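You operate a simulated robot arm through the tools that you are given. There is no shell and no other tool. Be economical: measure what you need, move in short steps, check, and stop when the job is done.

Carry out the task below with a simulated two-armed robot. There is one attempt and no reset: what you move stays moved.

TASK
Fetch the rocks glass and set it on the pantry worktop. Then take the lid off the sugar jar and lay it down on the coffee worktop. Then put the tape roll on the mess plate. The order counts. Set down upright: rocks glass.

It is judged by the outcome, as a careful person would: the job done as asked, and still so three seconds after it is handed in. It fails if anything else is knocked over, pushed out of place, dropped, spilled or broken. Lids that push on must go on centred and level and be pressed home; caps that screw on are set level and turned clockwise until they are tight.

THE ROBOT
Two 7-joint arms with two-finger grippers on one trunk, on a base that drives. Base frame: it is fixed to the floor where the robot stands at the start and does not move with it; the origin is under the middle of the robot, x ahead of it, y to its left, z up. Readings come in m, degrees, newtons and seconds.
The left shoulder is at the start at [0.024, 0.214, 1.156], the right one opposite. With the tool pointing down near the work surface each hand reaches from about 0.1 to 0.74 m from the robot's upright axis, wherever it stands, measured 20 degrees to its own side. Places, roughly: mess plate [-5.25, -3.25, 0.75]; pantry worktop [-3.4, -3.1, 0.9]; sugar jar [-1.75, 1.5, 1]; tape roll [-1.5, -5.25, 0.75]. Payload 2.2 kg a hand.
The tool frame of a hand sits at the grasp point between the pads (the TCP): z along the fingers, y along the line on which they close. The tips reach 0.019 m beyond it. Largest opening 0.116 m; the body of the gripper starts 0.07 m behind the TCP.
Orientation is that of the tool frame in the base frame, as a unit quaternion [x, y, z, w]. With the fingers straight down and closing along the base's y, the tool's x points along the base's -x, its y along +y and its z along -z.

THE INTERFACE
- The arms move only by the tool move_arm. It takes "left_targets", "right_targets" or both (then of equal length, played together; a hand with none holds still); each is a list of rows, each a list of 7 numbers: the gripper command, from -1 (fully open) to 1 (shut), values between in proportion, then the shift along the base's x, y, z in m, then the turn, a rotation vector about the base's x, y, z in degrees. In form: [[hand, x, y, z, rx, ry, rz], ...]. A call has 1 to 20 rows; each row shifts and turns the commanded pose from where the row before left it. Rows are played at 5 a second. More than 0.05 m and 8.6 degrees between two rows, or a gripper value outside its range, and nothing of the call is played. Where a pose cannot be reached the arm comes as near as it can. A force on the tool above 40 N (or 10 N above the force at the start of the call, whichever is more), or a blocked arm, ends the call early, and 0.2 s more pass. The fingers move at their own pace and stop on an object; they squeeze with about 28 N. The grip force told is the motor's: it shows also when the fingers shut on nothing. Time passes only in rows, and 0.2 s behind the last, so rows that do not move let the fingers close. It gives the time, the measured TCP pose, the force on the tool (base axes), the opening and the grip force at its end, in the units of the frame above (readings bear some noise), with the torque about the TCP (base axes, N m) and any sound that the robot's microphone picked up, and new pictures: "views" is both (left out), scene, wrist or none (wrist: the cameras of the hands that moved).
- Cameras (640 x 400 px; columns grow to the right, rows downward): "scene" is now at [0.134, -0.0105, 1.3478]; the picture's right is [-0.11, -0.99, -0.00], its down [-0.37, 0.04, -0.93] and it looks along [0.92, -0.10, -0.37] (base axes); focal length 257 px, centre (320, 200). "left" rides on the left gripper at [0.069, 0.015, -0.097] in its tool frame; the picture's right is [-0.21, 0.98, 0.00], its down [-0.76, -0.17, -0.63] and it looks along [-0.62, -0.14, 0.77] (tool axes); focal length 251 px, centre (320, 200). "right" rides on the right gripper at [0.069, -0.015, -0.097] in its tool frame; the picture's right is [0.21, 0.98, 0.00], its down [-0.76, 0.17, -0.63] and it looks along [-0.62, 0.14, 0.77] (tool axes); focal length 251 px, centre (320, 200). There is no depth. A picture from a camera that has moved, and an enlarged one, comes with that camera's place and axes in the base frame and with its lens.
- raise_lower(by): slides the trunk up (or, below 0, down) by that many m; the arms and the scene camera ride with it, the base frame stays. It gives what a move gives, with no picture.
- drive_base(legs): drives the robot by 1 to 6 legs, each [ahead, left, turn to the left] in m, m and degrees, along the robot's own axes; the way and the turn of a leg run together, so that a leg with both is an arc; at most 1.5 m and 180 degrees a leg. The arms and the cameras ride along, it lands a little off, and it stops where it bumps. It gives what a move gives, and a new picture of the scene camera.
- turn_head(pan, tilt): turns the head with the scene camera to pan (to the left, within 80 degrees either way) and tilt (down, from -29 to 69), counted from straight ahead of the robot. It gives what a move gives, and a new picture of the scene camera.
- zoom(camera, box): a new picture of the part [left, top, right, bottom] of that camera's present view, enlarged. The clock stands still meanwhile.
- job_done(): hands the job in; it is judged then, once.

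Go step by step. Nothing tells you exact positions but the pictures and the camera data: compare them with the known pose of the tool, close in by small moves and look again before you grip or let go. The budget is 165 turns and 260 pictures, counting those below and the enlarged ones. Unless the task says otherwise, let go and move clear before handing in, and close with one line.

The tools are called after ">>>" as name(argument=value, ...) on one line, values as JSON. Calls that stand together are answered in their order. move_arm: Moves the arms, as the interface text tells. Its arguments: {"type":"object","properties":{"left_targets":{"type":"array","items":{"type":"array","items":{"type":"number"}}},"right_targets":{"type":"array","items":{"type":"array","items":{"type":"number"}}},"views":{"type":"string","enum":["both","scene","wrist","none"]}},"required":[]} The other tools are called the same way: raise_lower (by) slides the trunk up or down; drive_base (legs) drives the base; turn_head (pan, tilt) turns the head that bears the scene camera; zoom (camera, box) takes an enlarged picture of a part of a camera's view; job_done () hands the job in.

At the start:

```text
t: 0.0
left_tool_pos: [0.4646, 0.0946, 1.2553]
left_ee_rot: [-0.001, 1.0, 0.0, -0.001]
left_wrist_force: [-0.2, -0.3, 0.5]
left_torque: [0.02, -0.02, -0.02]
left_width: 0.1161
left_grasp_force: 0.0
right_tool_pos: [0.4568, -0.3589, 1.1983]
right_ee_rot: [0.0, 1.0, 0.001, 0.0]
right_wrist_force: [0.7, -0.5, -0.2]
right_torque: [0.04, -0.01, 0.0]
right_width: 0.1158
right_grasp_force: 0.0
trunk travel left (down, up): [-0.3, 0.19]
robot x, y, heading: [0.001, -0.0028, -0.2]
head pan, tilt: [-6.3, 21.4]
```

scene: 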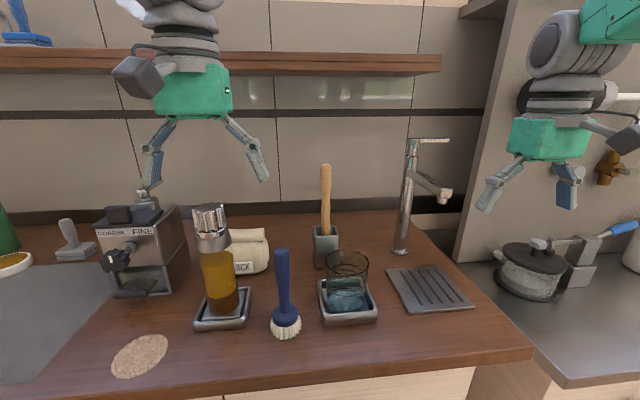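
right: 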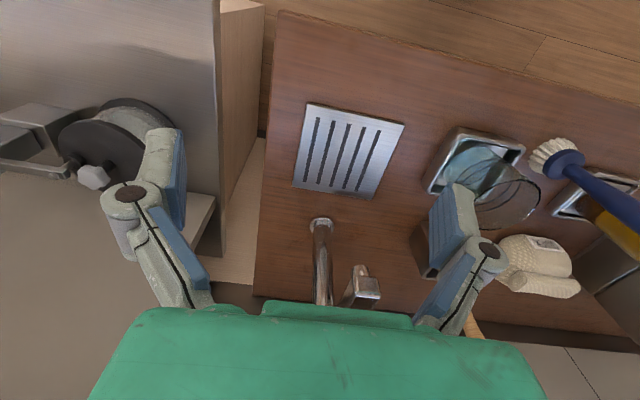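
left: 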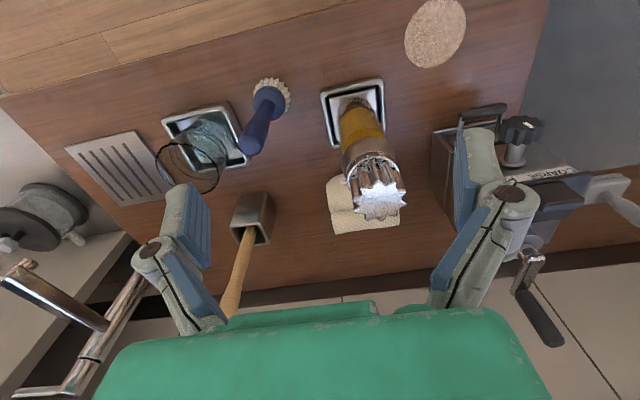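

I see a glass standing in a square metal tray in front of me, which I take to be the rocks glass. I'll enlarge it to measure its place.

>>> zoom(camera="scene", box=[260, 220, 440, 340])

>>> zoom(camera="right", box=[380, 100, 580, 240])

```text
3.33 times, centred on (350, 280) of scene
camera zoom: at [0.134, -0.0105, 1.3478], right [-0.11, -0.99, 0.0], down [-0.37, 0.04, -0.93], along [0.92, -0.1, -0.37], focal length 856 px, centre (220, -67)
```

zoom: 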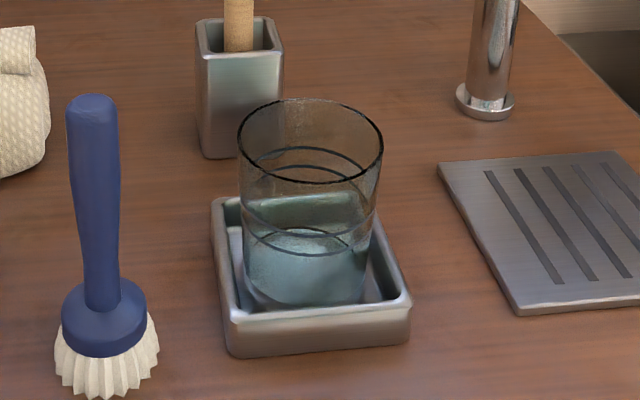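

```text
2.86 times, centred on (480, 170) of right
camera zoom: at [0.3871, -0.3734, 1.2954], right [-0.21, 0.98, 0.0], down [0.76, 0.17, 0.63], along [0.62, 0.14, -0.78], focal length 718 px, centre (-137, 286)
```

zoom: 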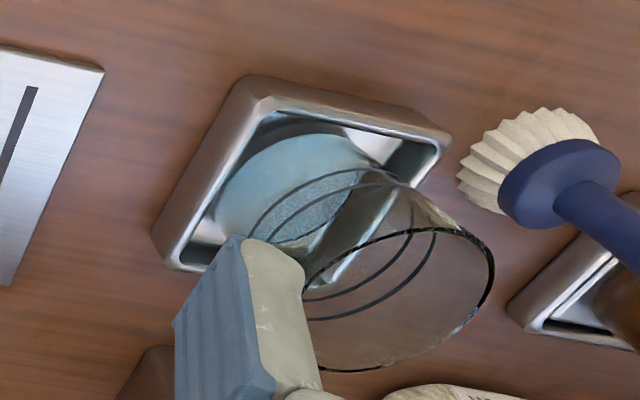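

The glass rim lies near [0.531, -0.105, 1.06], about 82 mm wide, and there may be liquid in it. I move the left hand away and bring the open right hand above and slightly in front of it.

>>> move_arm(left_targets=[[-1, 0, 0.02, 0.03, 0, 0, 0], [-1, 0, 0.04, 0.02, 0, 0, 0], [-1, 0, 0.04, 0, 0, 0, 0], [-1, 0, 0.04, 0, 0, 0, 0], [-1, 0, 0.02, 0, 0, 0, 0], [-1, 0, 0, 0, 0, 0, 0], [-1, 0, 0, 0, 0, 0, 0], [-1, 0, 0, 0, 0, 0, 0], [-1, 0, 0, 0, 0, 0, 0]], right_targets=[[-1, 0, 0.04, 0, 0, 0, 0], [-1, 0, 0.045, 0, 0, 0, 0], [-1, 0, 0.045, 0, 0, 0, 0], [-1, 0, 0.045, 0, 0, 0, 0], [-1, 0, 0.045, 0, 0, 0, 0], [-1, 0.02, 0.034, 0, 0, 0, 0], [-1, 0.03, 0, 0, 0, 0, 0], [-1, 0.024, 0, 0, 0, 0, 0], [-1, 0, 0, -0.01, 0, 0, 0]])

```text
t: 2.0
left_tool_pos: [0.4608, 0.2593, 1.3071]
left_ee_rot: [0.0, 1.0, -0.001, 0.0]
left_wrist_force: [-0.7, 0.3, -0.5]
left_torque: [0.01, -0.01, 0.02]
left_width: 0.1158
left_grasp_force: 0.0
right_tool_pos: [0.5273, -0.1019, 1.1907]
right_ee_rot: [0.0, 1.0, -0.001, 0.001]
right_wrist_force: [-0.6, -0.5, -0.4]
right_torque: [0.01, -0.04, -0.01]
right_width: 0.1156
right_grasp_force: 0.0
trunk travel left (down, up): [-0.3, 0.19]
robot x, y, heading: [0.0025, 0.0013, 0.2]
head pan, tilt: [-6.3, 21.4]
camera scene: at [0.1341, -0.0078, 1.3478], right [-0.11, -0.99, 0.0], down [-0.37, 0.04, -0.93], along [0.92, -0.1, -0.37], focal length 257 px, centre (320, 200)
camera right: at [0.4573, -0.1165, 1.287], right [-0.21, 0.98, 0.0], down [0.76, 0.17, 0.63], along [0.62, 0.13, -0.77], focal length 251 px, centre (320, 200)
camera left: at [0.3925, 0.2727, 1.4049], right [0.21, 0.98, 0.0], down [0.76, -0.17, 0.63], along [0.62, -0.14, -0.77], focal length 251 px, centre (320, 200)
```

scene: 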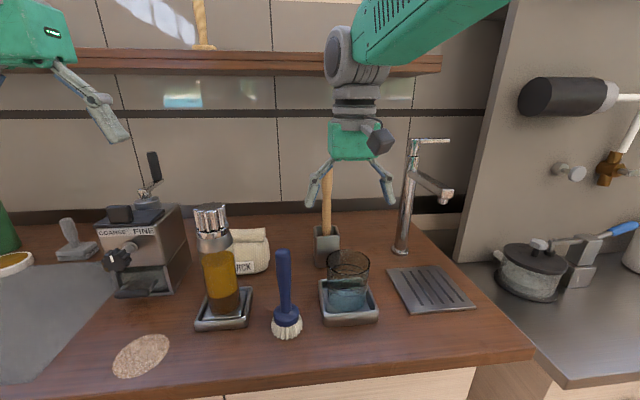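
right: 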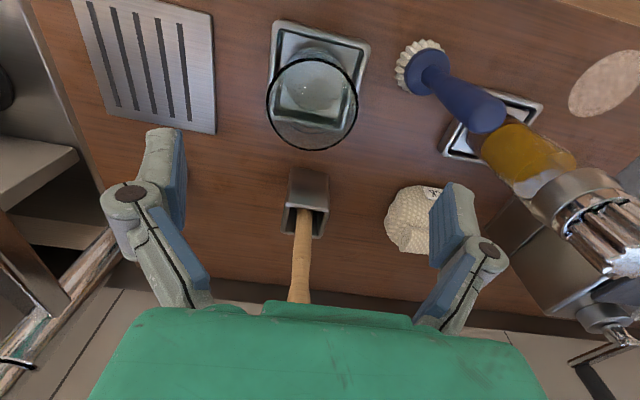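
left: 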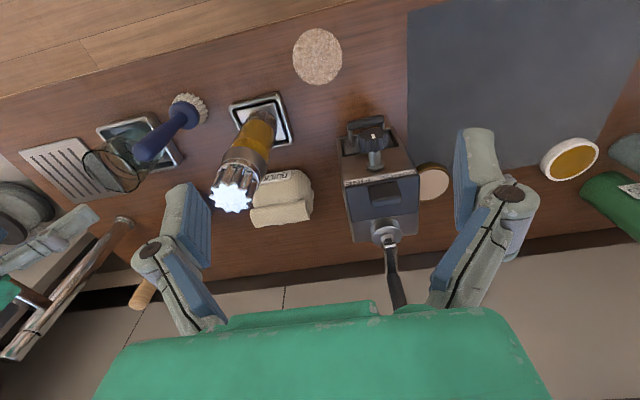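

The glass is right below; its rim centre measures [0.534, -0.109, 1.06]. I centre and lower over it with open fingers.

>>> move_arm(right_targets=[[-1, 0.007, -0.006, -0.02, 0, 0, 0], [-1, 0, 0, -0.03, 0, 0, 0], [-1, 0, 0, -0.03, 0, 0, 0], [-1, 0, 0, -0.02, 0, 0, 0], [-1, 0, 0, 0, 0, 0, 0]])

```text
t: 3.2
left_tool_pos: [0.4609, 0.2585, 1.3078]
left_ee_rot: [0.0, 1.0, -0.001, 0.0]
left_wrist_force: [-0.7, -0.7, -0.1]
left_torque: [0.03, -0.01, -0.04]
left_width: 0.116
left_grasp_force: 0.1
right_tool_pos: [0.5353, -0.1072, 1.0915]
right_ee_rot: [0.0, 1.0, -0.001, 0.002]
right_wrist_force: [0.8, 0.7, 0.3]
right_torque: [-0.01, -0.02, 0.01]
right_width: 0.1162
right_grasp_force: 0.0
trunk travel left (down, up): [-0.3, 0.19]
robot x, y, heading: [-0.0002, 0.0008, 0.2]
head pan, tilt: [-6.3, 21.4]
camera scene: at [0.134, -0.0076, 1.3479], right [-0.11, -0.99, 0.0], down [-0.37, 0.04, -0.93], along [0.92, -0.1, -0.37], focal length 257 px, centre (320, 200)
camera right: at [0.4643, -0.1219, 1.1872], right [-0.21, 0.98, 0.0], down [0.75, 0.17, 0.63], along [0.62, 0.13, -0.77], focal length 251 px, centre (320, 200)
```

scene: 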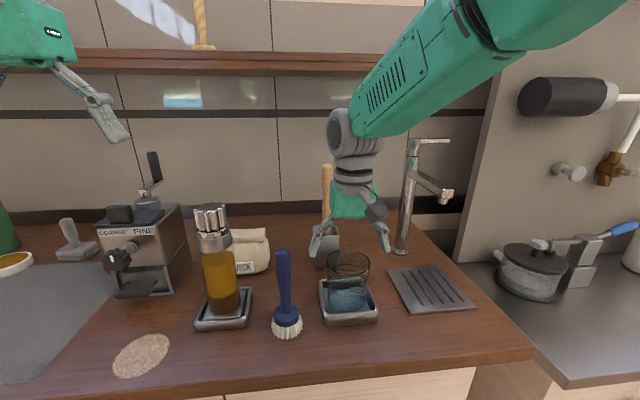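
right: 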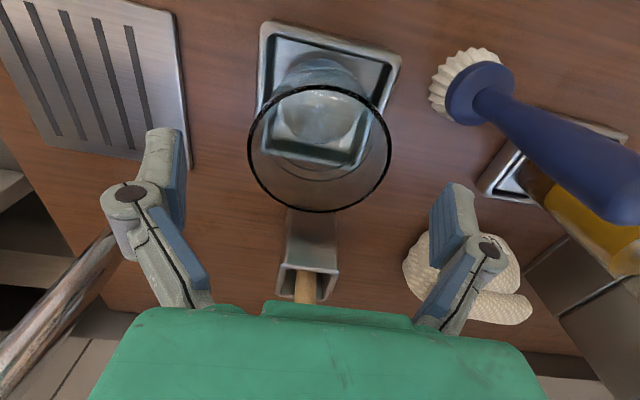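

Centred; lowering the rest of the way.

>>> move_arm(right_targets=[[-1, -0.002, -0.002, -0.03, 0, 0, 0], [-1, 0, 0, -0.03, 0, 0, 0], [-1, 0, 0, -0.022, 0, 0, 0], [-1, 0, 0, 0, 0, 0, 0]])

```text
t: 4.2
left_tool_pos: [0.4606, 0.2586, 1.3086]
left_ee_rot: [0.0, 1.0, -0.001, 0.001]
left_wrist_force: [0.5, 0.3, -0.5]
left_torque: [0.01, -0.02, -0.02]
left_width: 0.1162
left_grasp_force: 0.1
right_tool_pos: [0.5339, -0.1108, 1.009]
right_ee_rot: [0.0, 1.0, 0.0, 0.003]
right_wrist_force: [1.1, 0.9, 17.5]
right_torque: [0.0, -0.05, -0.03]
right_width: 0.1171
right_grasp_force: 0.0
trunk travel left (down, up): [-0.3, 0.19]
robot x, y, heading: [-0.0058, 0.0014, -0.1]
head pan, tilt: [-6.3, 21.4]
camera scene: at [0.1327, -0.0066, 1.3483], right [-0.11, -0.99, 0.0], down [-0.36, 0.04, -0.93], along [0.92, -0.1, -0.37], focal length 257 px, centre (320, 200)
camera right: at [0.4629, -0.1249, 1.1064], right [-0.21, 0.98, 0.0], down [0.75, 0.17, 0.64], along [0.62, 0.14, -0.77], focal length 251 px, centre (320, 200)
```

scene: 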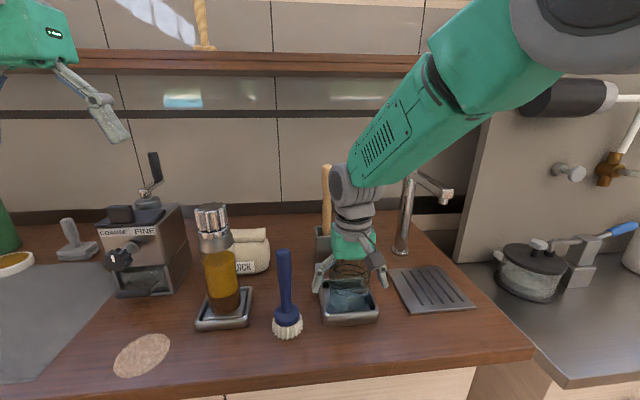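
right: 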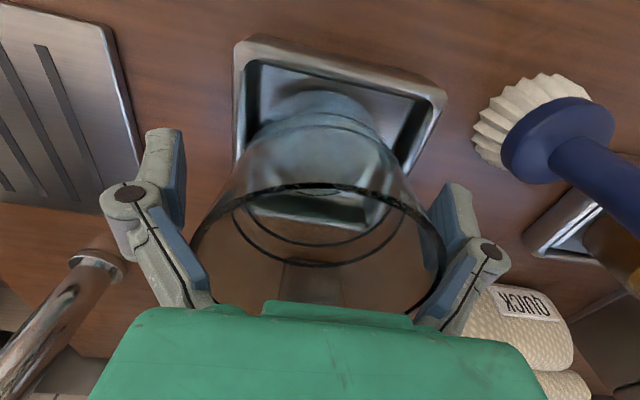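

There is 17 N upward on the tool, so something touches; I back up a little and read again.

>>> move_arm(right_targets=[[-1, 0, 0.001, 0.012, 0, 0, 0], [-1, 0, 0, 0, 0, 0, 0]], views="wrist")

>>> zoom(camera="scene", box=[270, 190, 430, 340])

```text
t: 4.8
left_tool_pos: [0.4612, 0.2579, 1.3076]
left_ee_rot: [0.0, 1.0, -0.001, 0.001]
left_wrist_force: [-1.2, 0.3, -0.4]
left_torque: [-0.01, -0.01, 0.03]
left_width: 0.1161
left_grasp_force: 0.0
right_tool_pos: [0.5329, -0.1105, 1.0202]
right_ee_rot: [-0.001, 1.0, -0.001, 0.001]
right_wrist_force: [-0.6, -0.4, -0.4]
right_torque: [0.0, 0.0, -0.01]
right_width: 0.1159
right_grasp_force: 0.1
trunk travel left (down, up): [-0.3, 0.19]
robot x, y, heading: [-0.0043, -0.0015, -0.0]
head pan, tilt: [-6.3, 21.4]
camera right: at [0.4623, -0.1244, 1.1168], right [-0.21, 0.98, 0.0], down [0.76, 0.17, 0.63], along [0.62, 0.13, -0.77], focal length 251 px, centre (320, 200)
```

right: 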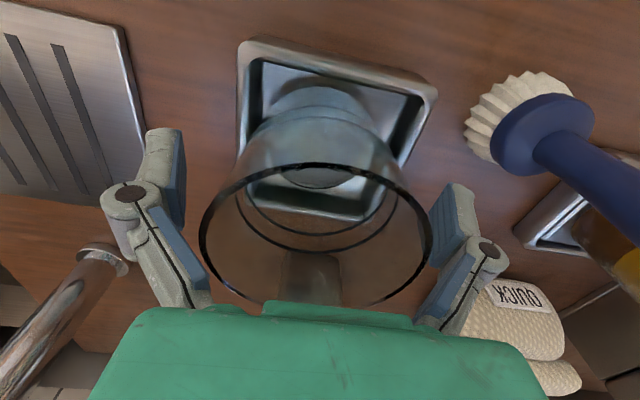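

```text
2.67 times, centred on (350, 265) of scene
camera zoom: at [0.134, -0.0079, 1.3478], right [-0.11, -0.99, 0.0], down [-0.37, 0.04, -0.93], along [0.92, -0.1, -0.37], focal length 684 px, centre (240, 27)
```

zoom: 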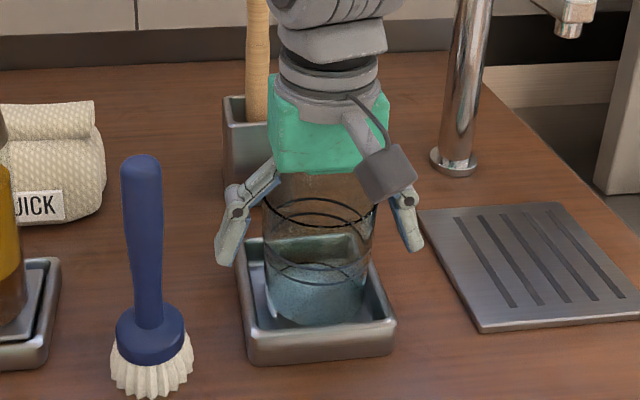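

Free again at 0.04 m below the rim, which is a good place to grip. I close the fingers.

>>> move_arm(right_targets=[[1, 0, 0, 0, 0, 0, 0], [1, 0, 0, 0, 0, 0, 0], [1, 0, 0, 0, 0, 0, 0], [1, 0, 0, 0, 0, 0, 0]], views="wrist")

```text
t: 5.8
left_tool_pos: [0.4617, 0.2589, 1.3073]
left_ee_rot: [0.0, 1.0, -0.001, 0.0]
left_wrist_force: [-1.0, -0.6, -0.1]
left_torque: [-0.02, -0.02, -0.02]
left_width: 0.116
left_grasp_force: 0.1
right_tool_pos: [0.5332, -0.1103, 1.02]
right_ee_rot: [0.0, 1.0, -0.001, 0.001]
right_wrist_force: [1.6, -0.6, 4.6]
right_torque: [0.08, -0.01, -0.05]
right_width: 0.0929
right_grasp_force: 27.6
trunk travel left (down, up): [-0.3, 0.19]
robot x, y, heading: [0.0015, -0.0014, -0.1]
head pan, tilt: [-6.3, 21.4]
camera right: at [0.4629, -0.1242, 1.117], right [-0.21, 0.98, 0.0], down [0.76, 0.17, 0.63], along [0.62, 0.13, -0.77], focal length 251 px, centre (320, 200)
```

right: 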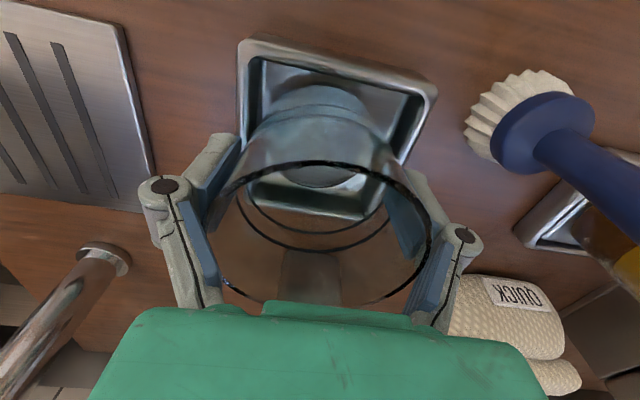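

Gripped at 93 mm opening with full squeeze. I lift slowly and check.

>>> move_arm(right_targets=[[1, 0, 0, 0.01, 0, 0, 0], [1, 0, 0, 0.015, 0, 0, 0], [1, 0, 0, 0.02, 0, 0, 0], [1, 0, 0, 0.02, 0, 0, 0], [1, 0, 0, 0.02, 0, 0, 0], [1, 0, 0, 0, 0, 0, 0]])

```text
t: 7.2
left_tool_pos: [0.4621, 0.2576, 1.3074]
left_ee_rot: [0.0, 1.0, -0.001, 0.0]
left_wrist_force: [0.1, -0.8, 0.5]
left_torque: [0.01, 0.01, 0.0]
left_width: 0.116
left_grasp_force: 0.0
right_tool_pos: [0.5342, -0.1098, 1.1042]
right_ee_rot: [0.0, 1.0, 0.0, -0.001]
right_wrist_force: [0.0, 0.2, -2.3]
right_torque: [0.0, 0.03, 0.01]
right_width: 0.093
right_grasp_force: 27.9
trunk travel left (down, up): [-0.3, 0.19]
robot x, y, heading: [-0.0022, -0.0019, -0.2]
head pan, tilt: [-6.3, 21.4]
camera scene: at [0.1351, -0.0078, 1.3477], right [-0.11, -0.99, 0.0], down [-0.37, 0.04, -0.93], along [0.92, -0.1, -0.37], focal length 257 px, centre (320, 200)
camera right: at [0.4636, -0.1233, 1.2018], right [-0.21, 0.98, 0.0], down [0.76, 0.17, 0.63], along [0.62, 0.14, -0.77], focal length 251 px, centre (320, 200)
```

scene: 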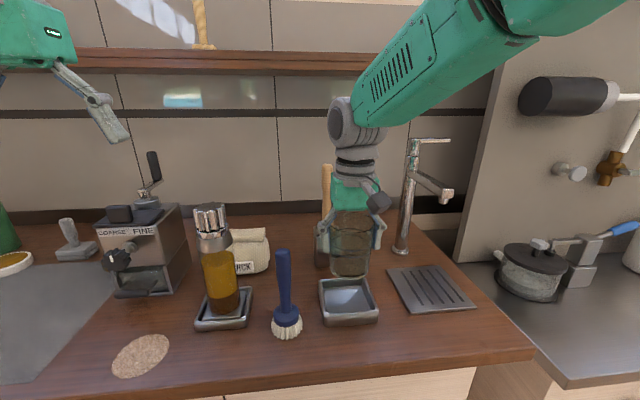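
right: 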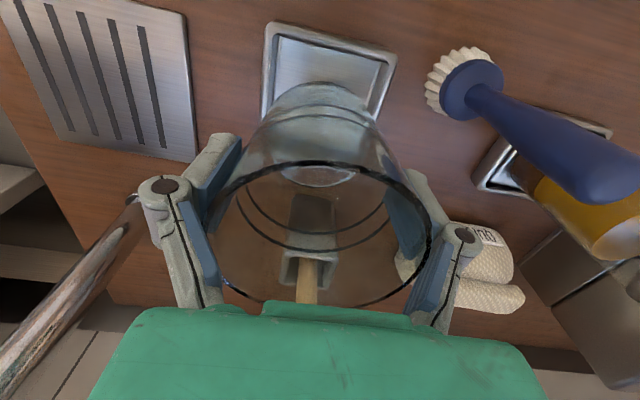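

The glass is held and hangs straight. I raise it and draw both hands in toward the body for driving, then look round.

>>> move_arm(left_targets=[[-1, -0.01, 0, 0, 0, 0, 0], [-1, -0.02, 0, 0, 0, 0, 0], [-1, -0.02, 0, 0, 0, 0, 0], [-1, -0.03, 0, 0, 0, 0, 0], [-1, -0.03, 0, 0, 0, 0, 0], [-1, 0, 0, 0, 0, 0, 0], [-1, 0, 0, 0, 0, 0, 0], [-1, 0, 0, 0, 0, 0, 0], [-1, 0, 0, 0, 0, 0, 0]], right_targets=[[1, 0, 0, 0.02, 0, 0, 0], [1, 0, 0, 0.03, 0, 0, 0], [1, 0, 0, 0.03, 0, 0, 0], [1, 0, -0.01, 0.03, 0, 0, 0], [1, -0.02, -0.02, 0.02, 0, 0, 0], [1, -0.03, -0.02, 0, 0, 0, 0], [1, -0.03, -0.02, 0, 0, 0, 0], [1, -0.03, -0.02, 0, 0, 0, 0], [1, -0.03, -0.01, 0, 0, 0, 0]], views="none")

>>> turn_head(pan=80, tilt=15)

>>> turn_head(pan=-80, tilt=15)

```text
t: 9.2
left_tool_pos: [0.3515, 0.2517, 1.3084]
left_ee_rot: [-0.001, 1.0, 0.001, 0.001]
left_wrist_force: [0.0, 0.2, 0.2]
left_torque: [0.04, -0.01, -0.01]
left_width: 0.1161
left_grasp_force: 0.1
right_tool_pos: [0.3929, -0.2161, 1.2342]
right_ee_rot: [0.0, 1.0, 0.001, 0.001]
right_wrist_force: [0.1, -0.4, -2.3]
right_torque: [0.03, 0.04, -0.01]
right_width: 0.0929
right_grasp_force: 28.1
trunk travel left (down, up): [-0.3, 0.19]
robot x, y, heading: [0.0006, 0.0007, 0.2]
head pan, tilt: [-6.3, 21.4]
```

```text
t: 10.8
left_tool_pos: [0.353, 0.2594, 1.3069]
left_ee_rot: [0.0, 1.0, 0.0, 0.001]
left_wrist_force: [-0.5, 0.1, 0.8]
left_torque: [0.03, 0.02, 0.01]
left_width: 0.1162
left_grasp_force: 0.1
right_tool_pos: [0.3935, -0.2088, 1.2337]
right_ee_rot: [0.0, 1.0, -0.001, 0.001]
right_wrist_force: [0.1, -0.1, -2.1]
right_torque: [0.0, -0.01, -0.04]
right_width: 0.0927
right_grasp_force: 28.4
trunk travel left (down, up): [-0.3, 0.19]
robot x, y, heading: [0.0026, 0.0007, -0.0]
head pan, tilt: [80.0, 15.0]
camera scene: at [0.0571, 0.0948, 1.3584], right [0.98, -0.17, 0.0], down [-0.05, -0.26, -0.97], along [0.17, 0.95, -0.26], focal length 257 px, centre (320, 200)
```

scene: 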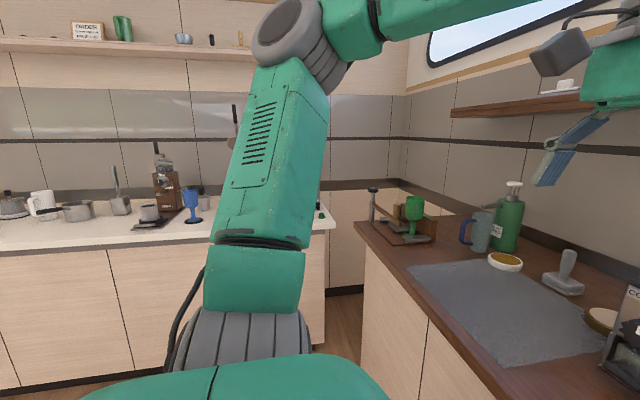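

```text
t: 13.3
left_tool_pos: [0.3519, 0.2562, 1.3074]
left_ee_rot: [0.0, 1.0, 0.0, 0.001]
left_wrist_force: [-0.1, 0.0, -0.2]
left_torque: [0.01, -0.03, 0.03]
left_width: 0.1158
left_grasp_force: 0.0
right_tool_pos: [0.3942, -0.2102, 1.2343]
right_ee_rot: [0.0, 1.0, 0.0, 0.0]
right_wrist_force: [-0.3, -0.3, -2.2]
right_torque: [-0.01, 0.0, 0.01]
right_width: 0.0928
right_grasp_force: 27.8
trunk travel left (down, up): [-0.3, 0.19]
robot x, y, heading: [0.0018, 0.0021, 0.2]
head pan, tilt: [-80.0, 15.0]
camera scene: at [0.0571, -0.0905, 1.3586], right [-0.98, -0.17, 0.0], down [-0.05, 0.25, -0.97], along [0.17, -0.95, -0.26], focal length 257 px, centre (320, 200)
```

scene: 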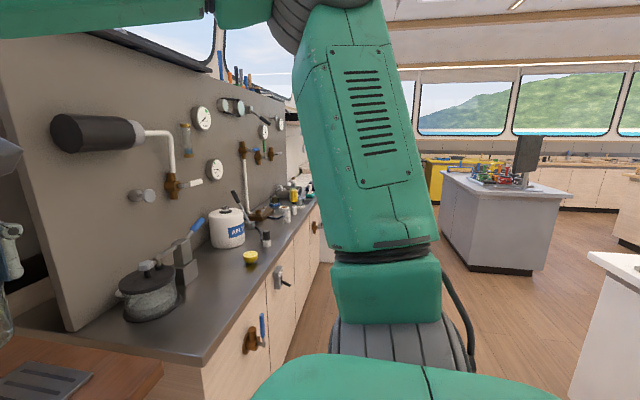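

The coffee counter is to my left, and the pantry must be behind to the right. I back away from the counter, turn round and look.

>>> turn_head(pan=0, tilt=12)

>>> drive_base(legs=[[-0.4, 0, 0], [0, 0, -120]])

```text
t: 14.8
left_tool_pos: [0.3521, 0.2573, 1.308]
left_ee_rot: [0.0, 1.0, 0.0, 0.0]
left_wrist_force: [-0.9, 0.5, -0.3]
left_torque: [-0.02, 0.0, 0.03]
left_width: 0.1159
left_grasp_force: 0.0
right_tool_pos: [0.3929, -0.2095, 1.2337]
right_ee_rot: [0.0, 1.0, 0.0, 0.001]
right_wrist_force: [0.2, 0.0, -2.0]
right_torque: [-0.03, 0.03, 0.0]
right_width: 0.0926
right_grasp_force: 28.2
trunk travel left (down, up): [-0.3, 0.19]
robot x, y, heading: [-0.0003, -0.0, 0.0]
head pan, tilt: [0.0, 12.0]
camera scene: at [0.1341, 0.0015, 1.3632], right [0.0, -1.0, 0.0], down [-0.21, 0.0, -0.98], along [0.98, 0.0, -0.21], focal length 257 px, centre (320, 200)
```

scene: 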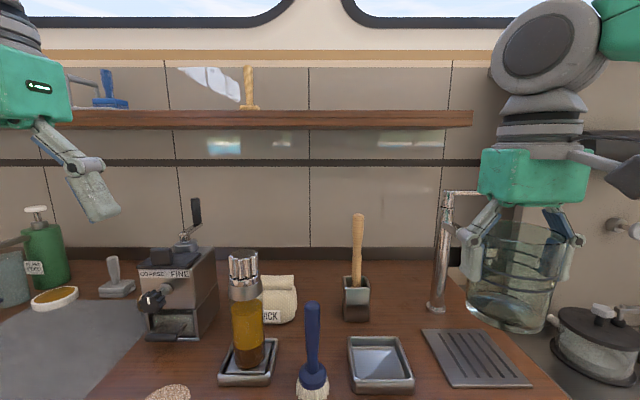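

```text
t: 22.2
left_tool_pos: [-0.3427, -0.4326, 1.3064]
left_ee_rot: [0.864, 0.504, -0.001, 0.0]
left_wrist_force: [-0.3, 0.0, -1.0]
left_torque: [-0.01, 0.02, 0.01]
left_width: 0.1161
left_grasp_force: 0.2
right_tool_pos: [-0.7708, -0.241, 1.2358]
right_ee_rot: [0.863, 0.505, -0.001, 0.001]
right_wrist_force: [0.0, 0.1, -3.1]
right_torque: [0.03, -0.01, 0.03]
right_width: 0.0931
right_grasp_force: 28.3
trunk travel left (down, up): [-0.3, 0.19]
robot x, y, heading: [-0.3918, 0.0006, -119.2]
head pan, tilt: [0.0, 12.0]
camera scene: at [-0.461, -0.1173, 1.3632], right [-0.87, 0.49, 0.0], down [0.1, 0.18, -0.98], along [-0.48, -0.85, -0.21], focal length 257 px, centre (320, 200)
```

scene: 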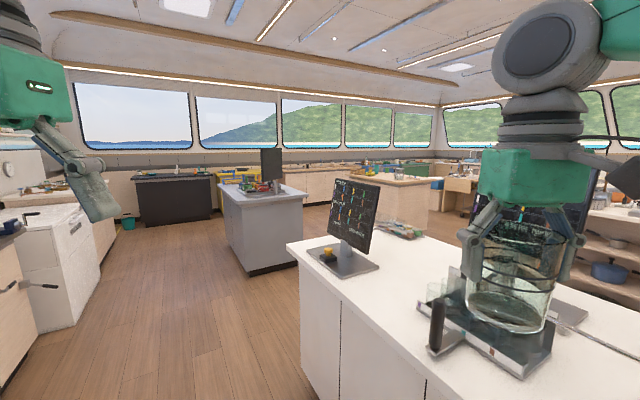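

The wooden-topped counter in the middle distance, at about the told place, should be the pantry worktop. I enlarge it and plan the way past the white island.

>>> zoom(camera="scene", box=[330, 130, 490, 240])

```text
3.64 times, centred on (410, 185) of scene
camera zoom: at [-0.461, -0.1173, 1.3632], right [-0.87, 0.49, 0.0], down [0.1, 0.18, -0.98], along [-0.48, -0.85, -0.21], focal length 933 px, centre (-7, 254)
```

zoom: 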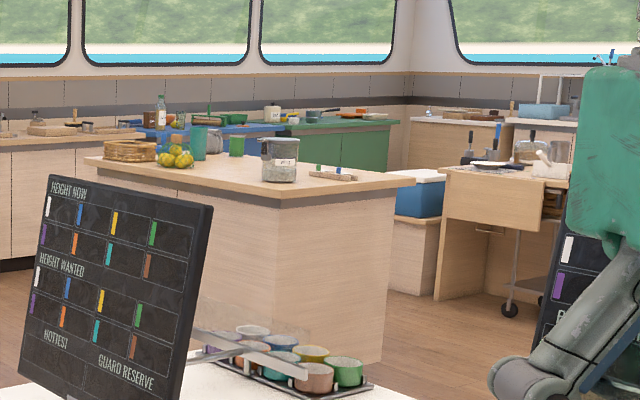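

The pantry island runs from about x = -2.75, y = -2.3, with a free corner. I drive round the white island into the aisle and turn to face -x.

>>> drive_base(legs=[[0, 0, 29.2], [1.0, 0.12, 0], [0.9, 0, 0], [0, 0, -90]])

```text
t: 37.0
left_tool_pos: [-0.6396, -2.1566, 1.3083]
left_ee_rot: [1.0, 0.004, -0.001, 0.0]
left_wrist_force: [1.0, -0.2, 0.5]
left_torque: [0.02, -0.04, -0.01]
left_width: 0.116
left_grasp_force: 0.0
right_tool_pos: [-0.686, -1.6889, 1.2364]
right_ee_rot: [1.0, 0.004, -0.002, 0.001]
right_wrist_force: [0.7, -0.1, -3.3]
right_torque: [0.02, -0.03, 0.0]
right_width: 0.0929
right_grasp_force: 27.7
trunk travel left (down, up): [-0.3, 0.19]
robot x, y, heading: [-0.2914, -1.8952, -179.4]
head pan, tilt: [0.0, 12.0]
camera scene: at [-0.4285, -1.8967, 1.3632], right [-0.01, 1.0, 0.0], down [0.21, 0.0, -0.98], along [-0.98, -0.01, -0.21], focal length 257 px, centre (320, 200)
```

scene: 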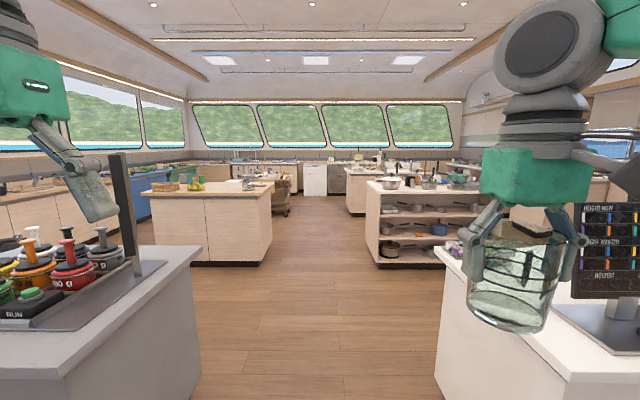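

The aisle is clear; the pantry island is ahead on the left. I drive closer.

>>> drive_base(legs=[[1.4, 0.05, -0.6]])

>>> turn_head(pan=28, tilt=20)

```text
t: 43.9
left_tool_pos: [-2.0371, -2.2112, 1.3083]
left_ee_rot: [1.0, 0.001, -0.003, -0.001]
left_wrist_force: [0.1, -0.6, 0.3]
left_torque: [0.02, -0.02, -0.04]
left_width: 0.1159
left_grasp_force: 0.1
right_tool_pos: [-2.0804, -1.7448, 1.2356]
right_ee_rot: [1.0, 0.001, -0.002, 0.001]
right_wrist_force: [0.2, -0.1, -2.6]
right_torque: [-0.02, -0.04, 0.03]
right_width: 0.0928
right_grasp_force: 28.1
trunk travel left (down, up): [-0.3, 0.19]
robot x, y, heading: [-1.6907, -1.9536, -180.0]
head pan, tilt: [0.0, 12.0]
camera scene: at [-1.8267, -1.9538, 1.3632], right [0.0, 1.0, 0.0], down [0.21, 0.0, -0.98], along [-0.98, 0.0, -0.21], focal length 257 px, centre (320, 200)
```

scene: 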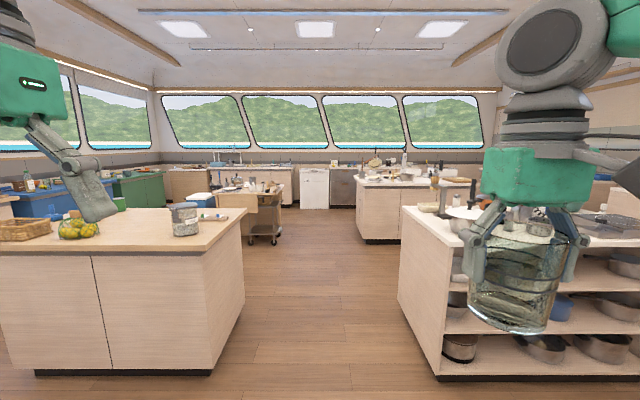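

```text
t: 44.9
left_tool_pos: [-2.0344, -2.2122, 1.3087]
left_ee_rot: [1.0, 0.001, -0.004, 0.001]
left_wrist_force: [-0.3, -0.2, -0.4]
left_torque: [0.02, 0.03, -0.02]
left_width: 0.1161
left_grasp_force: 0.0
right_tool_pos: [-2.077, -1.7449, 1.2362]
right_ee_rot: [1.0, 0.001, -0.003, 0.001]
right_wrist_force: [0.4, 0.0, -2.3]
right_torque: [0.01, -0.01, 0.0]
right_width: 0.0929
right_grasp_force: 27.8
trunk travel left (down, up): [-0.3, 0.19]
robot x, y, heading: [-1.6902, -1.9521, -180.1]
head pan, tilt: [28.0, 20.0]
camera scene: at [-1.8155, -1.9973, 1.3502], right [-0.47, 0.88, 0.0], down [0.3, 0.16, -0.94], along [-0.83, -0.44, -0.34], focal length 257 px, centre (320, 200)
```

scene: 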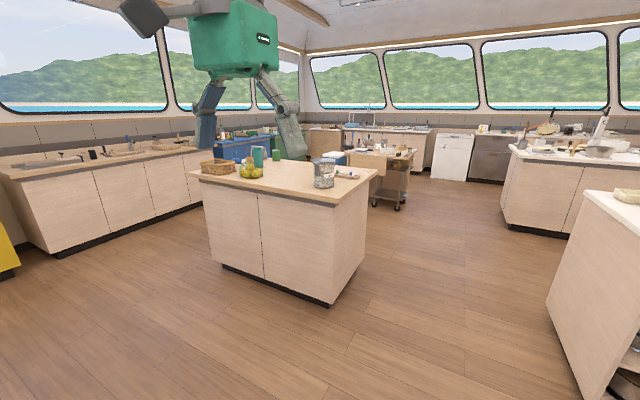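

The pantry top spans about x -3.86…-3.13, y -3.87…-2.59, with free space between the jar and the fruit around (-3.3, -3.1). I drive to stand in front of it.

>>> drive_base(legs=[[0.92, 0, 0], [0, 1.22, 0]])

>>> turn_head(pan=0, tilt=30)

```text
t: 55.4
left_tool_pos: [-2.9486, -3.436, 1.308]
left_ee_rot: [1.0, 0.0, -0.002, -0.002]
left_wrist_force: [0.5, -0.8, 1.1]
left_torque: [0.02, 0.0, -0.01]
left_width: 0.1161
left_grasp_force: 0.1
right_tool_pos: [-2.9903, -2.9682, 1.2357]
right_ee_rot: [1.0, 0.0, -0.003, -0.001]
right_wrist_force: [-0.5, 0.6, -2.5]
right_torque: [0.04, -0.01, 0.0]
right_width: 0.0928
right_grasp_force: 28.0
trunk travel left (down, up): [-0.3, 0.19]
robot x, y, heading: [-2.5988, -3.1771, 180.1]
head pan, tilt: [28.0, 20.0]
camera scene: at [-2.7274, -3.2222, 1.3501], right [-0.47, 0.88, 0.0], down [0.3, 0.16, -0.94], along [-0.83, -0.44, -0.35], focal length 257 px, centre (320, 200)
```

scene: 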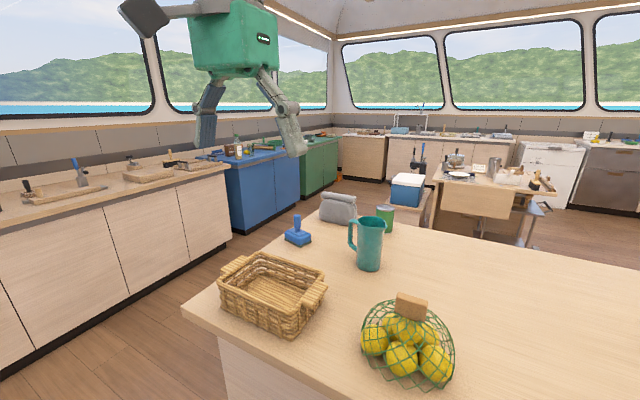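

```text
t: 56.4
left_tool_pos: [-2.9451, -3.4334, 1.3087]
left_ee_rot: [1.0, 0.0, -0.004, 0.0]
left_wrist_force: [-0.4, 0.8, 0.2]
left_torque: [0.0, -0.01, 0.0]
left_width: 0.1156
left_grasp_force: 0.0
right_tool_pos: [-2.9867, -2.9671, 1.2374]
right_ee_rot: [1.0, 0.0, -0.004, 0.0]
right_wrist_force: [-0.1, -0.5, -2.5]
right_torque: [0.0, 0.02, 0.05]
right_width: 0.0929
right_grasp_force: 28.0
trunk travel left (down, up): [-0.3, 0.19]
robot x, y, heading: [-2.6042, -3.1754, 180.1]
head pan, tilt: [0.0, 30.0]
camera scene: at [-2.7354, -3.1762, 1.3342], right [0.0, 1.0, 0.0], down [0.5, 0.0, -0.86], along [-0.86, 0.0, -0.5], focal length 257 px, centre (320, 200)
```

scene: 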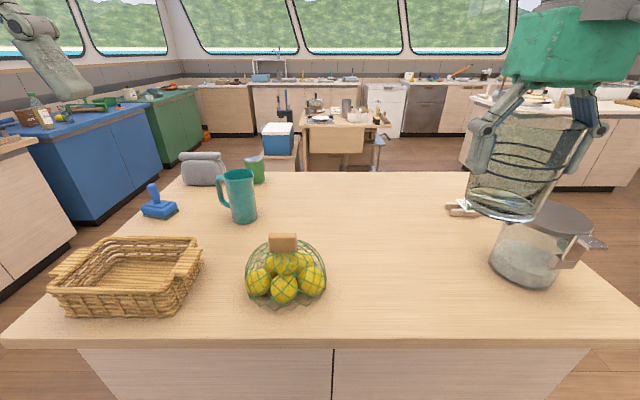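

The clear spot is around (-3.18, -2.95) between fruit and jar. I move the glass over it and lower most of the way.

>>> move_arm(right_targets=[[1, -0.03, 0.005, 0, 0, 0, 0], [1, -0.04, 0.005, 0, 0, 0, 0], [1, -0.04, 0.005, 0, 0, 0, 0], [1, -0.04, 0, 0, 0, 0, 0], [1, -0.04, 0, -0.02, 0, 0, 0], [1, 0, 0, -0.04, 0, 0, 0], [1, 0, 0, -0.04, 0, 0, 0], [1, 0, 0, -0.04, 0, 0, 0], [1, 0, 0, -0.04, 0, 0, 0], [1, 0, 0, -0.04, 0, 0, 0], [1, 0, 0, -0.02, 0, 0, 0], [1, 0, 0, 0, 0, 0, 0]])

>>> zoom(camera="scene", box=[320, 160, 560, 320])

```text
t: 59.0
left_tool_pos: [-2.9452, -3.4347, 1.3083]
left_ee_rot: [1.0, 0.0, -0.004, -0.002]
left_wrist_force: [0.1, 0.5, -0.4]
left_torque: [0.0, 0.0, 0.02]
left_width: 0.1161
left_grasp_force: 0.1
right_tool_pos: [-3.1767, -2.9514, 0.9963]
right_ee_rot: [1.0, 0.0, -0.005, 0.0]
right_wrist_force: [1.0, -0.4, -2.4]
right_torque: [0.02, -0.04, -0.03]
right_width: 0.093
right_grasp_force: 28.0
trunk travel left (down, up): [-0.3, 0.19]
robot x, y, heading: [-2.6032, -3.1756, 180.1]
head pan, tilt: [0.0, 30.0]
camera scene: at [-2.7366, -3.1769, 1.3341], right [0.0, 1.0, 0.0], down [0.5, 0.0, -0.86], along [-0.86, 0.0, -0.5], focal length 257 px, centre (320, 200)
camera right: at [-3.108, -2.9358, 1.0935], right [0.21, -0.98, 0.0], down [-0.75, -0.17, 0.64], along [-0.62, -0.13, -0.77], focal length 251 px, centre (320, 200)
```

scene: 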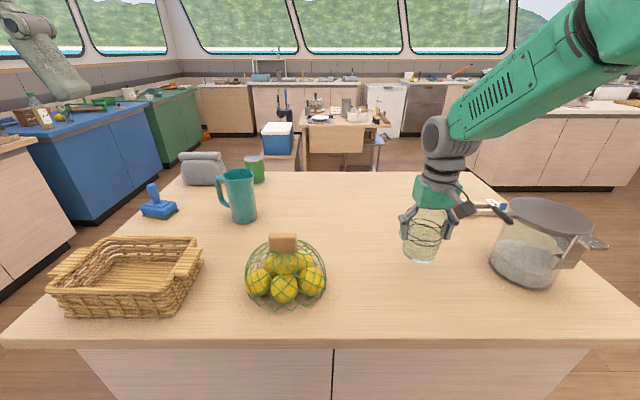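
right: 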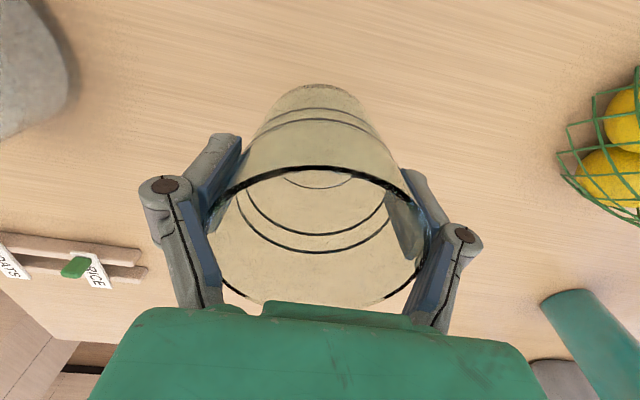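

```text
2.50 times, centred on (440, 240) of scene
camera zoom: at [-2.7366, -3.1769, 1.3341], right [0.0, 1.0, 0.0], down [0.5, 0.0, -0.86], along [-0.86, 0.0, -0.5], focal length 642 px, centre (20, 100)
```

zoom: 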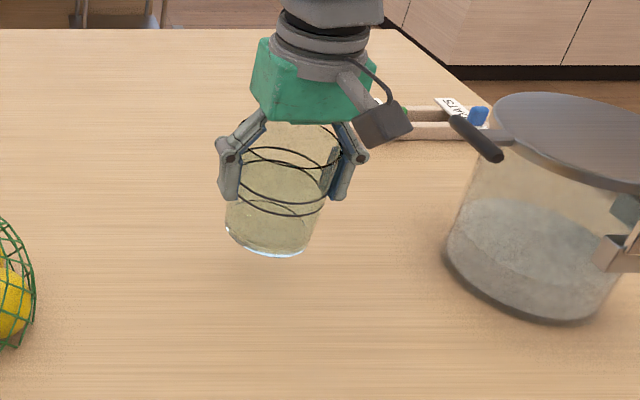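

The glass hangs clear, several cm up. I lower in small steps.

>>> move_arm(right_targets=[[1, 0, 0, -0.015, 0, 0, 0], [1, 0, 0, -0.015, 0, 0, 0], [1, 0, 0, -0.01, 0, 0, 0], [1, 0, 0, 0, 0, 0, 0]], views="none")

>>> zoom(camera="scene", box=[360, 180, 480, 280])

```text
t: 60.0
left_tool_pos: [-2.9446, -3.4358, 1.3096]
left_ee_rot: [1.0, 0.001, -0.004, 0.0]
left_wrist_force: [-0.2, 0.9, -0.2]
left_torque: [0.03, 0.01, -0.02]
left_width: 0.1159
left_grasp_force: 0.0
right_tool_pos: [-3.177, -2.9522, 0.9565]
right_ee_rot: [1.0, -0.001, -0.004, -0.001]
right_wrist_force: [0.3, 0.4, -2.7]
right_torque: [-0.03, -0.01, -0.02]
right_width: 0.093
right_grasp_force: 27.8
trunk travel left (down, up): [-0.3, 0.19]
robot x, y, heading: [-2.6021, -3.1749, 180.0]
head pan, tilt: [0.0, 30.0]
```

```text
4.00 times, centred on (420, 230) of scene
camera zoom: at [-2.737, -3.1769, 1.334], right [0.0, 1.0, 0.0], down [0.5, 0.0, -0.86], along [-0.86, 0.0, -0.5], focal length 1027 px, centre (-80, 80)
```

zoom: 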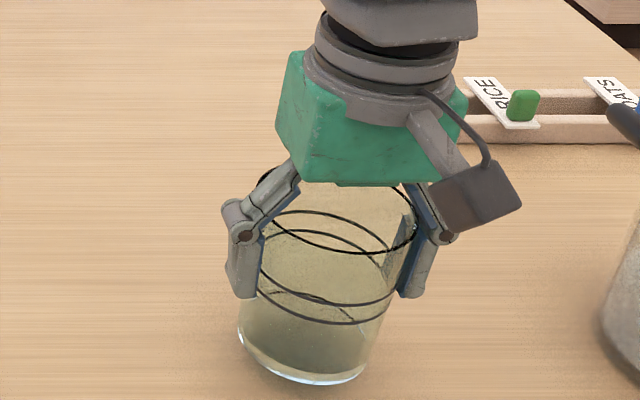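

>>> move_arm(right_targets=[[1, 0, 0, -0.01, 0, 0, 0], [1, 0, 0, -0.006, 0, 0, 0], [1, 0, 0, -0.005, 0, 0, 0], [1, 0, 0, 0, 0, 0, 0]], views="none")

>>> zoom(camera="scene", box=[360, 180, 480, 280])

```text
t: 61.0
left_tool_pos: [-2.9434, -3.434, 1.3094]
left_ee_rot: [1.0, 0.001, -0.005, -0.001]
left_wrist_force: [-0.4, 0.3, 0.3]
left_torque: [-0.03, -0.02, 0.01]
left_width: 0.116
left_grasp_force: 0.1
right_tool_pos: [-3.1785, -2.9522, 0.9418]
right_ee_rot: [1.0, 0.0, -0.008, -0.001]
right_wrist_force: [5.7, -1.3, 16.9]
right_torque: [-0.21, -0.72, -0.01]
right_width: 0.0937
right_grasp_force: 28.0
trunk travel left (down, up): [-0.3, 0.19]
robot x, y, heading: [-2.6004, -3.1763, 180.2]
head pan, tilt: [0.0, 30.0]
stopped in row 4 (right hand): the force on the tool passed its limit at 41 N (the readings are from after the stop); the commanded pose is now the measured one
```

```text
4.00 times, centred on (420, 230) of scene
camera zoom: at [-2.7342, -3.1783, 1.3342], right [0.0, 1.0, 0.0], down [0.5, 0.0, -0.86], along [-0.86, 0.0, -0.5], focal length 1027 px, centre (-80, 80)
```

zoom: 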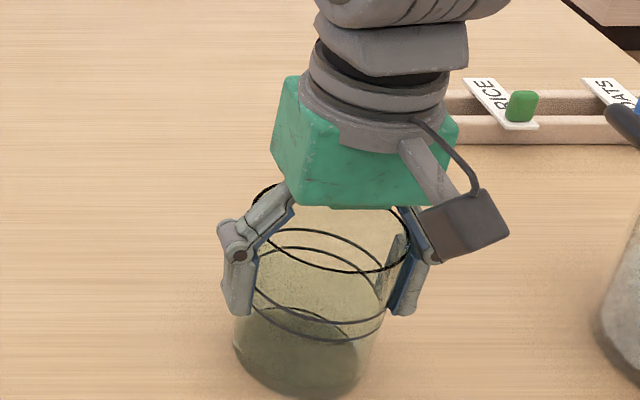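

The glass is on the worktop. I ease off the push, then open the fingers.

>>> move_arm(right_targets=[[1, 0, 0, 0.002, 0, 0, 0], [1, 0, 0, 0, 0, 0, 0]], views="none")

```text
t: 61.6
left_tool_pos: [-2.9447, -3.4338, 1.3103]
left_ee_rot: [1.0, -0.001, -0.005, 0.0]
left_wrist_force: [0.3, 0.0, 0.0]
left_torque: [-0.03, 0.0, 0.0]
left_width: 0.116
left_grasp_force: 0.0
right_tool_pos: [-3.1791, -2.9516, 0.9414]
right_ee_rot: [1.0, -0.001, -0.009, -0.001]
right_wrist_force: [-0.6, -2.0, 3.3]
right_torque: [-0.16, -0.05, -0.01]
right_width: 0.0931
right_grasp_force: 28.1
trunk travel left (down, up): [-0.3, 0.19]
robot x, y, heading: [-2.6015, -3.1779, 180.1]
head pan, tilt: [0.0, 30.0]
```

>>> move_arm(right_targets=[[0.4, 0, 0, 0, 0, 0, 0], [-0.2, 0, 0, 0, 0, 0, 0], [-1, 0, 0, 0, 0, 0, 0], [-1, 0, 0, 0, 0, 0, 0], [-1, 0, 0, 0, 0, 0, 0]])

```text
t: 62.9
left_tool_pos: [-2.944, -3.4332, 1.3091]
left_ee_rot: [1.0, -0.001, -0.005, -0.001]
left_wrist_force: [0.3, 0.4, 1.3]
left_torque: [0.0, 0.02, -0.01]
left_width: 0.1159
left_grasp_force: 0.0
right_tool_pos: [-3.1782, -2.9508, 0.9427]
right_ee_rot: [1.0, -0.001, -0.009, 0.0]
right_wrist_force: [0.4, -0.4, 0.4]
right_torque: [0.0, -0.02, -0.04]
right_width: 0.1162
right_grasp_force: 0.0
trunk travel left (down, up): [-0.3, 0.19]
robot x, y, heading: [-2.6032, -3.1772, 180.0]
head pan, tilt: [0.0, 30.0]
camera scene: at [-2.7368, -3.177, 1.334], right [0.0, 1.0, 0.0], down [0.5, 0.0, -0.86], along [-0.86, 0.0, -0.5], focal length 257 px, centre (320, 200)
camera right: at [-3.1089, -2.9346, 1.0378], right [0.21, -0.98, -0.01], down [-0.75, -0.17, 0.65], along [-0.63, -0.13, -0.76], focal length 251 px, centre (320, 200)
```

scene: 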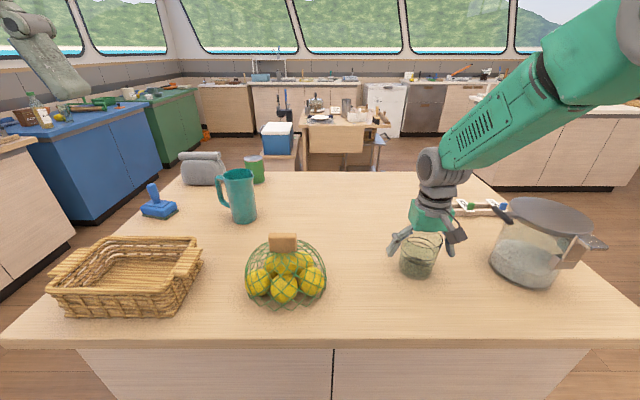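
right: 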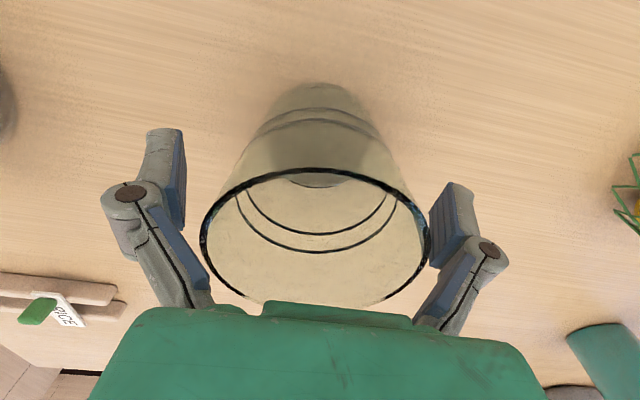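

The glass stands free. I centre slightly and rise straight up, then retract.

>>> move_arm(right_targets=[[-1, 0, -0.003, 0.01, 0, 0, 0], [-1, 0, 0, 0.03, 0, 0, 0], [-1, 0, 0, 0.04, 0, 0, 0], [-1, 0, 0, 0.04, 0, 0, 0], [-1, 0, 0, 0.04, 0, 0, 0], [-1, 0, 0, 0.05, 0, 0, 0], [-1, 0, 0, 0.05, 0, 0, 0], [-1, 0.04, 0, 0.03, 0, 0, 0], [-1, 0.05, 0, 0, 0, 0, 0], [-1, 0.05, 0, 0, 0, 0, 0], [-1, 0.04, 0, 0, 0, 0, 0], [-1, 0, 0, 0, 0, 0, 0]], views="scene")

```text
t: 65.5
left_tool_pos: [-2.9455, -3.4278, 1.3102]
left_ee_rot: [1.0, 0.0, -0.005, 0.003]
left_wrist_force: [-0.2, 0.1, -0.5]
left_torque: [-0.01, 0.01, 0.02]
left_width: 0.1159
left_grasp_force: 0.0
right_tool_pos: [-2.9986, -2.9485, 1.2318]
right_ee_rot: [1.0, -0.001, -0.009, 0.001]
right_wrist_force: [-0.4, 0.2, -0.1]
right_torque: [-0.02, -0.03, -0.01]
right_width: 0.1161
right_grasp_force: 0.0
trunk travel left (down, up): [-0.3, 0.19]
robot x, y, heading: [-2.6007, -3.1772, 179.8]
head pan, tilt: [0.0, 30.0]
camera scene: at [-2.7355, -3.1694, 1.3341], right [0.0, 1.0, 0.0], down [0.5, 0.0, -0.86], along [-0.86, 0.0, -0.5], focal length 257 px, centre (320, 200)
```

scene: 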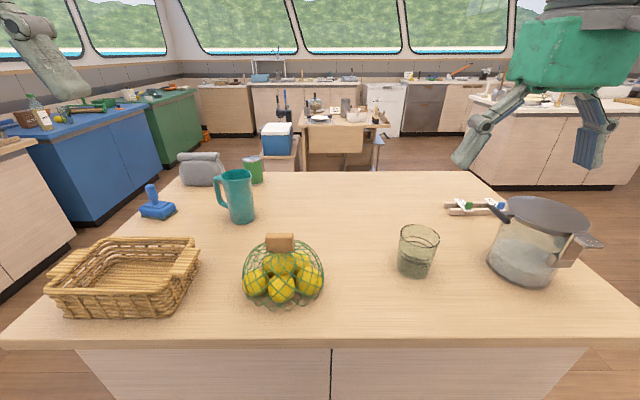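

The rocks glass stands upright on the pantry worktop. Next I drive back the known way round the white island toward the coffee worktop.

>>> drive_base(legs=[[-0.25, -1.22, 0], [-1.0, 0, 0], [-1.0, 0, 0], [0, 0, -89.8], [1.0, 0, 0], [0.95, 0, 0]])

>>> turn_head(pan=35, tilt=18)

```text
t: 94.4
left_tool_pos: [-0.6403, 0.299, 1.3028]
left_ee_rot: [-0.705, 0.709, -0.007, 0.012]
left_wrist_force: [-0.8, -1.0, 0.2]
left_torque: [0.01, -0.07, 0.01]
left_width: 0.1157
left_grasp_force: 0.1
right_tool_pos: [-0.1593, 0.3495, 1.2396]
right_ee_rot: [-0.706, 0.708, -0.002, 0.018]
right_wrist_force: [-1.3, -0.7, -0.5]
right_torque: [0.06, -0.05, 0.0]
right_width: 0.116
right_grasp_force: 0.0
trunk travel left (down, up): [-0.3, 0.19]
robot x, y, heading: [-0.3535, -0.0385, 89.6]
head pan, tilt: [0.0, 30.0]
camera scene: at [-0.3602, 0.0879, 1.3343], right [1.0, -0.01, 0.01], down [0.0, -0.5, -0.87], along [0.01, 0.87, -0.5], focal length 257 px, centre (320, 200)
```

scene: 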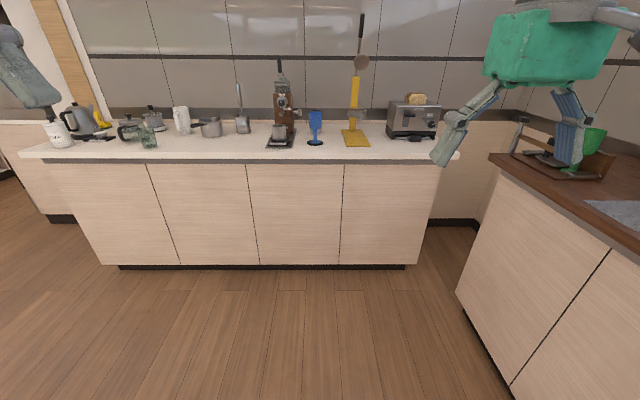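

```text
t: 95.4
left_tool_pos: [-0.6912, 0.3014, 1.2904]
left_ee_rot: [-0.705, 0.708, -0.025, 0.021]
left_wrist_force: [-2.4, 0.1, 0.9]
left_torque: [-0.02, -0.2, 0.02]
left_width: 0.1161
left_grasp_force: 0.1
right_tool_pos: [-0.2102, 0.3507, 1.2459]
right_ee_rot: [0.708, -0.706, 0.013, -0.032]
right_wrist_force: [-2.1, 1.0, 0.3]
right_torque: [0.03, -0.18, 0.01]
right_width: 0.1159
right_grasp_force: 0.1
trunk travel left (down, up): [-0.3, 0.19]
robot x, y, heading: [-0.3626, -0.0431, 90.0]
head pan, tilt: [35.0, 18.0]
camera scene: at [-0.4585, 0.0777, 1.3512], right [0.82, 0.57, 0.03], down [0.21, -0.26, -0.94], along [-0.53, 0.78, -0.33], focal length 257 px, centre (320, 200)
```

scene: 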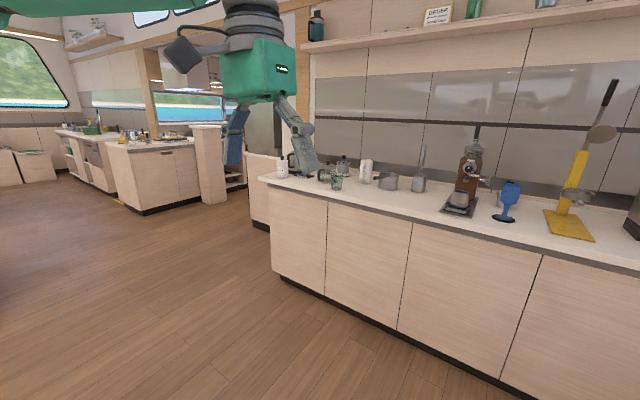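

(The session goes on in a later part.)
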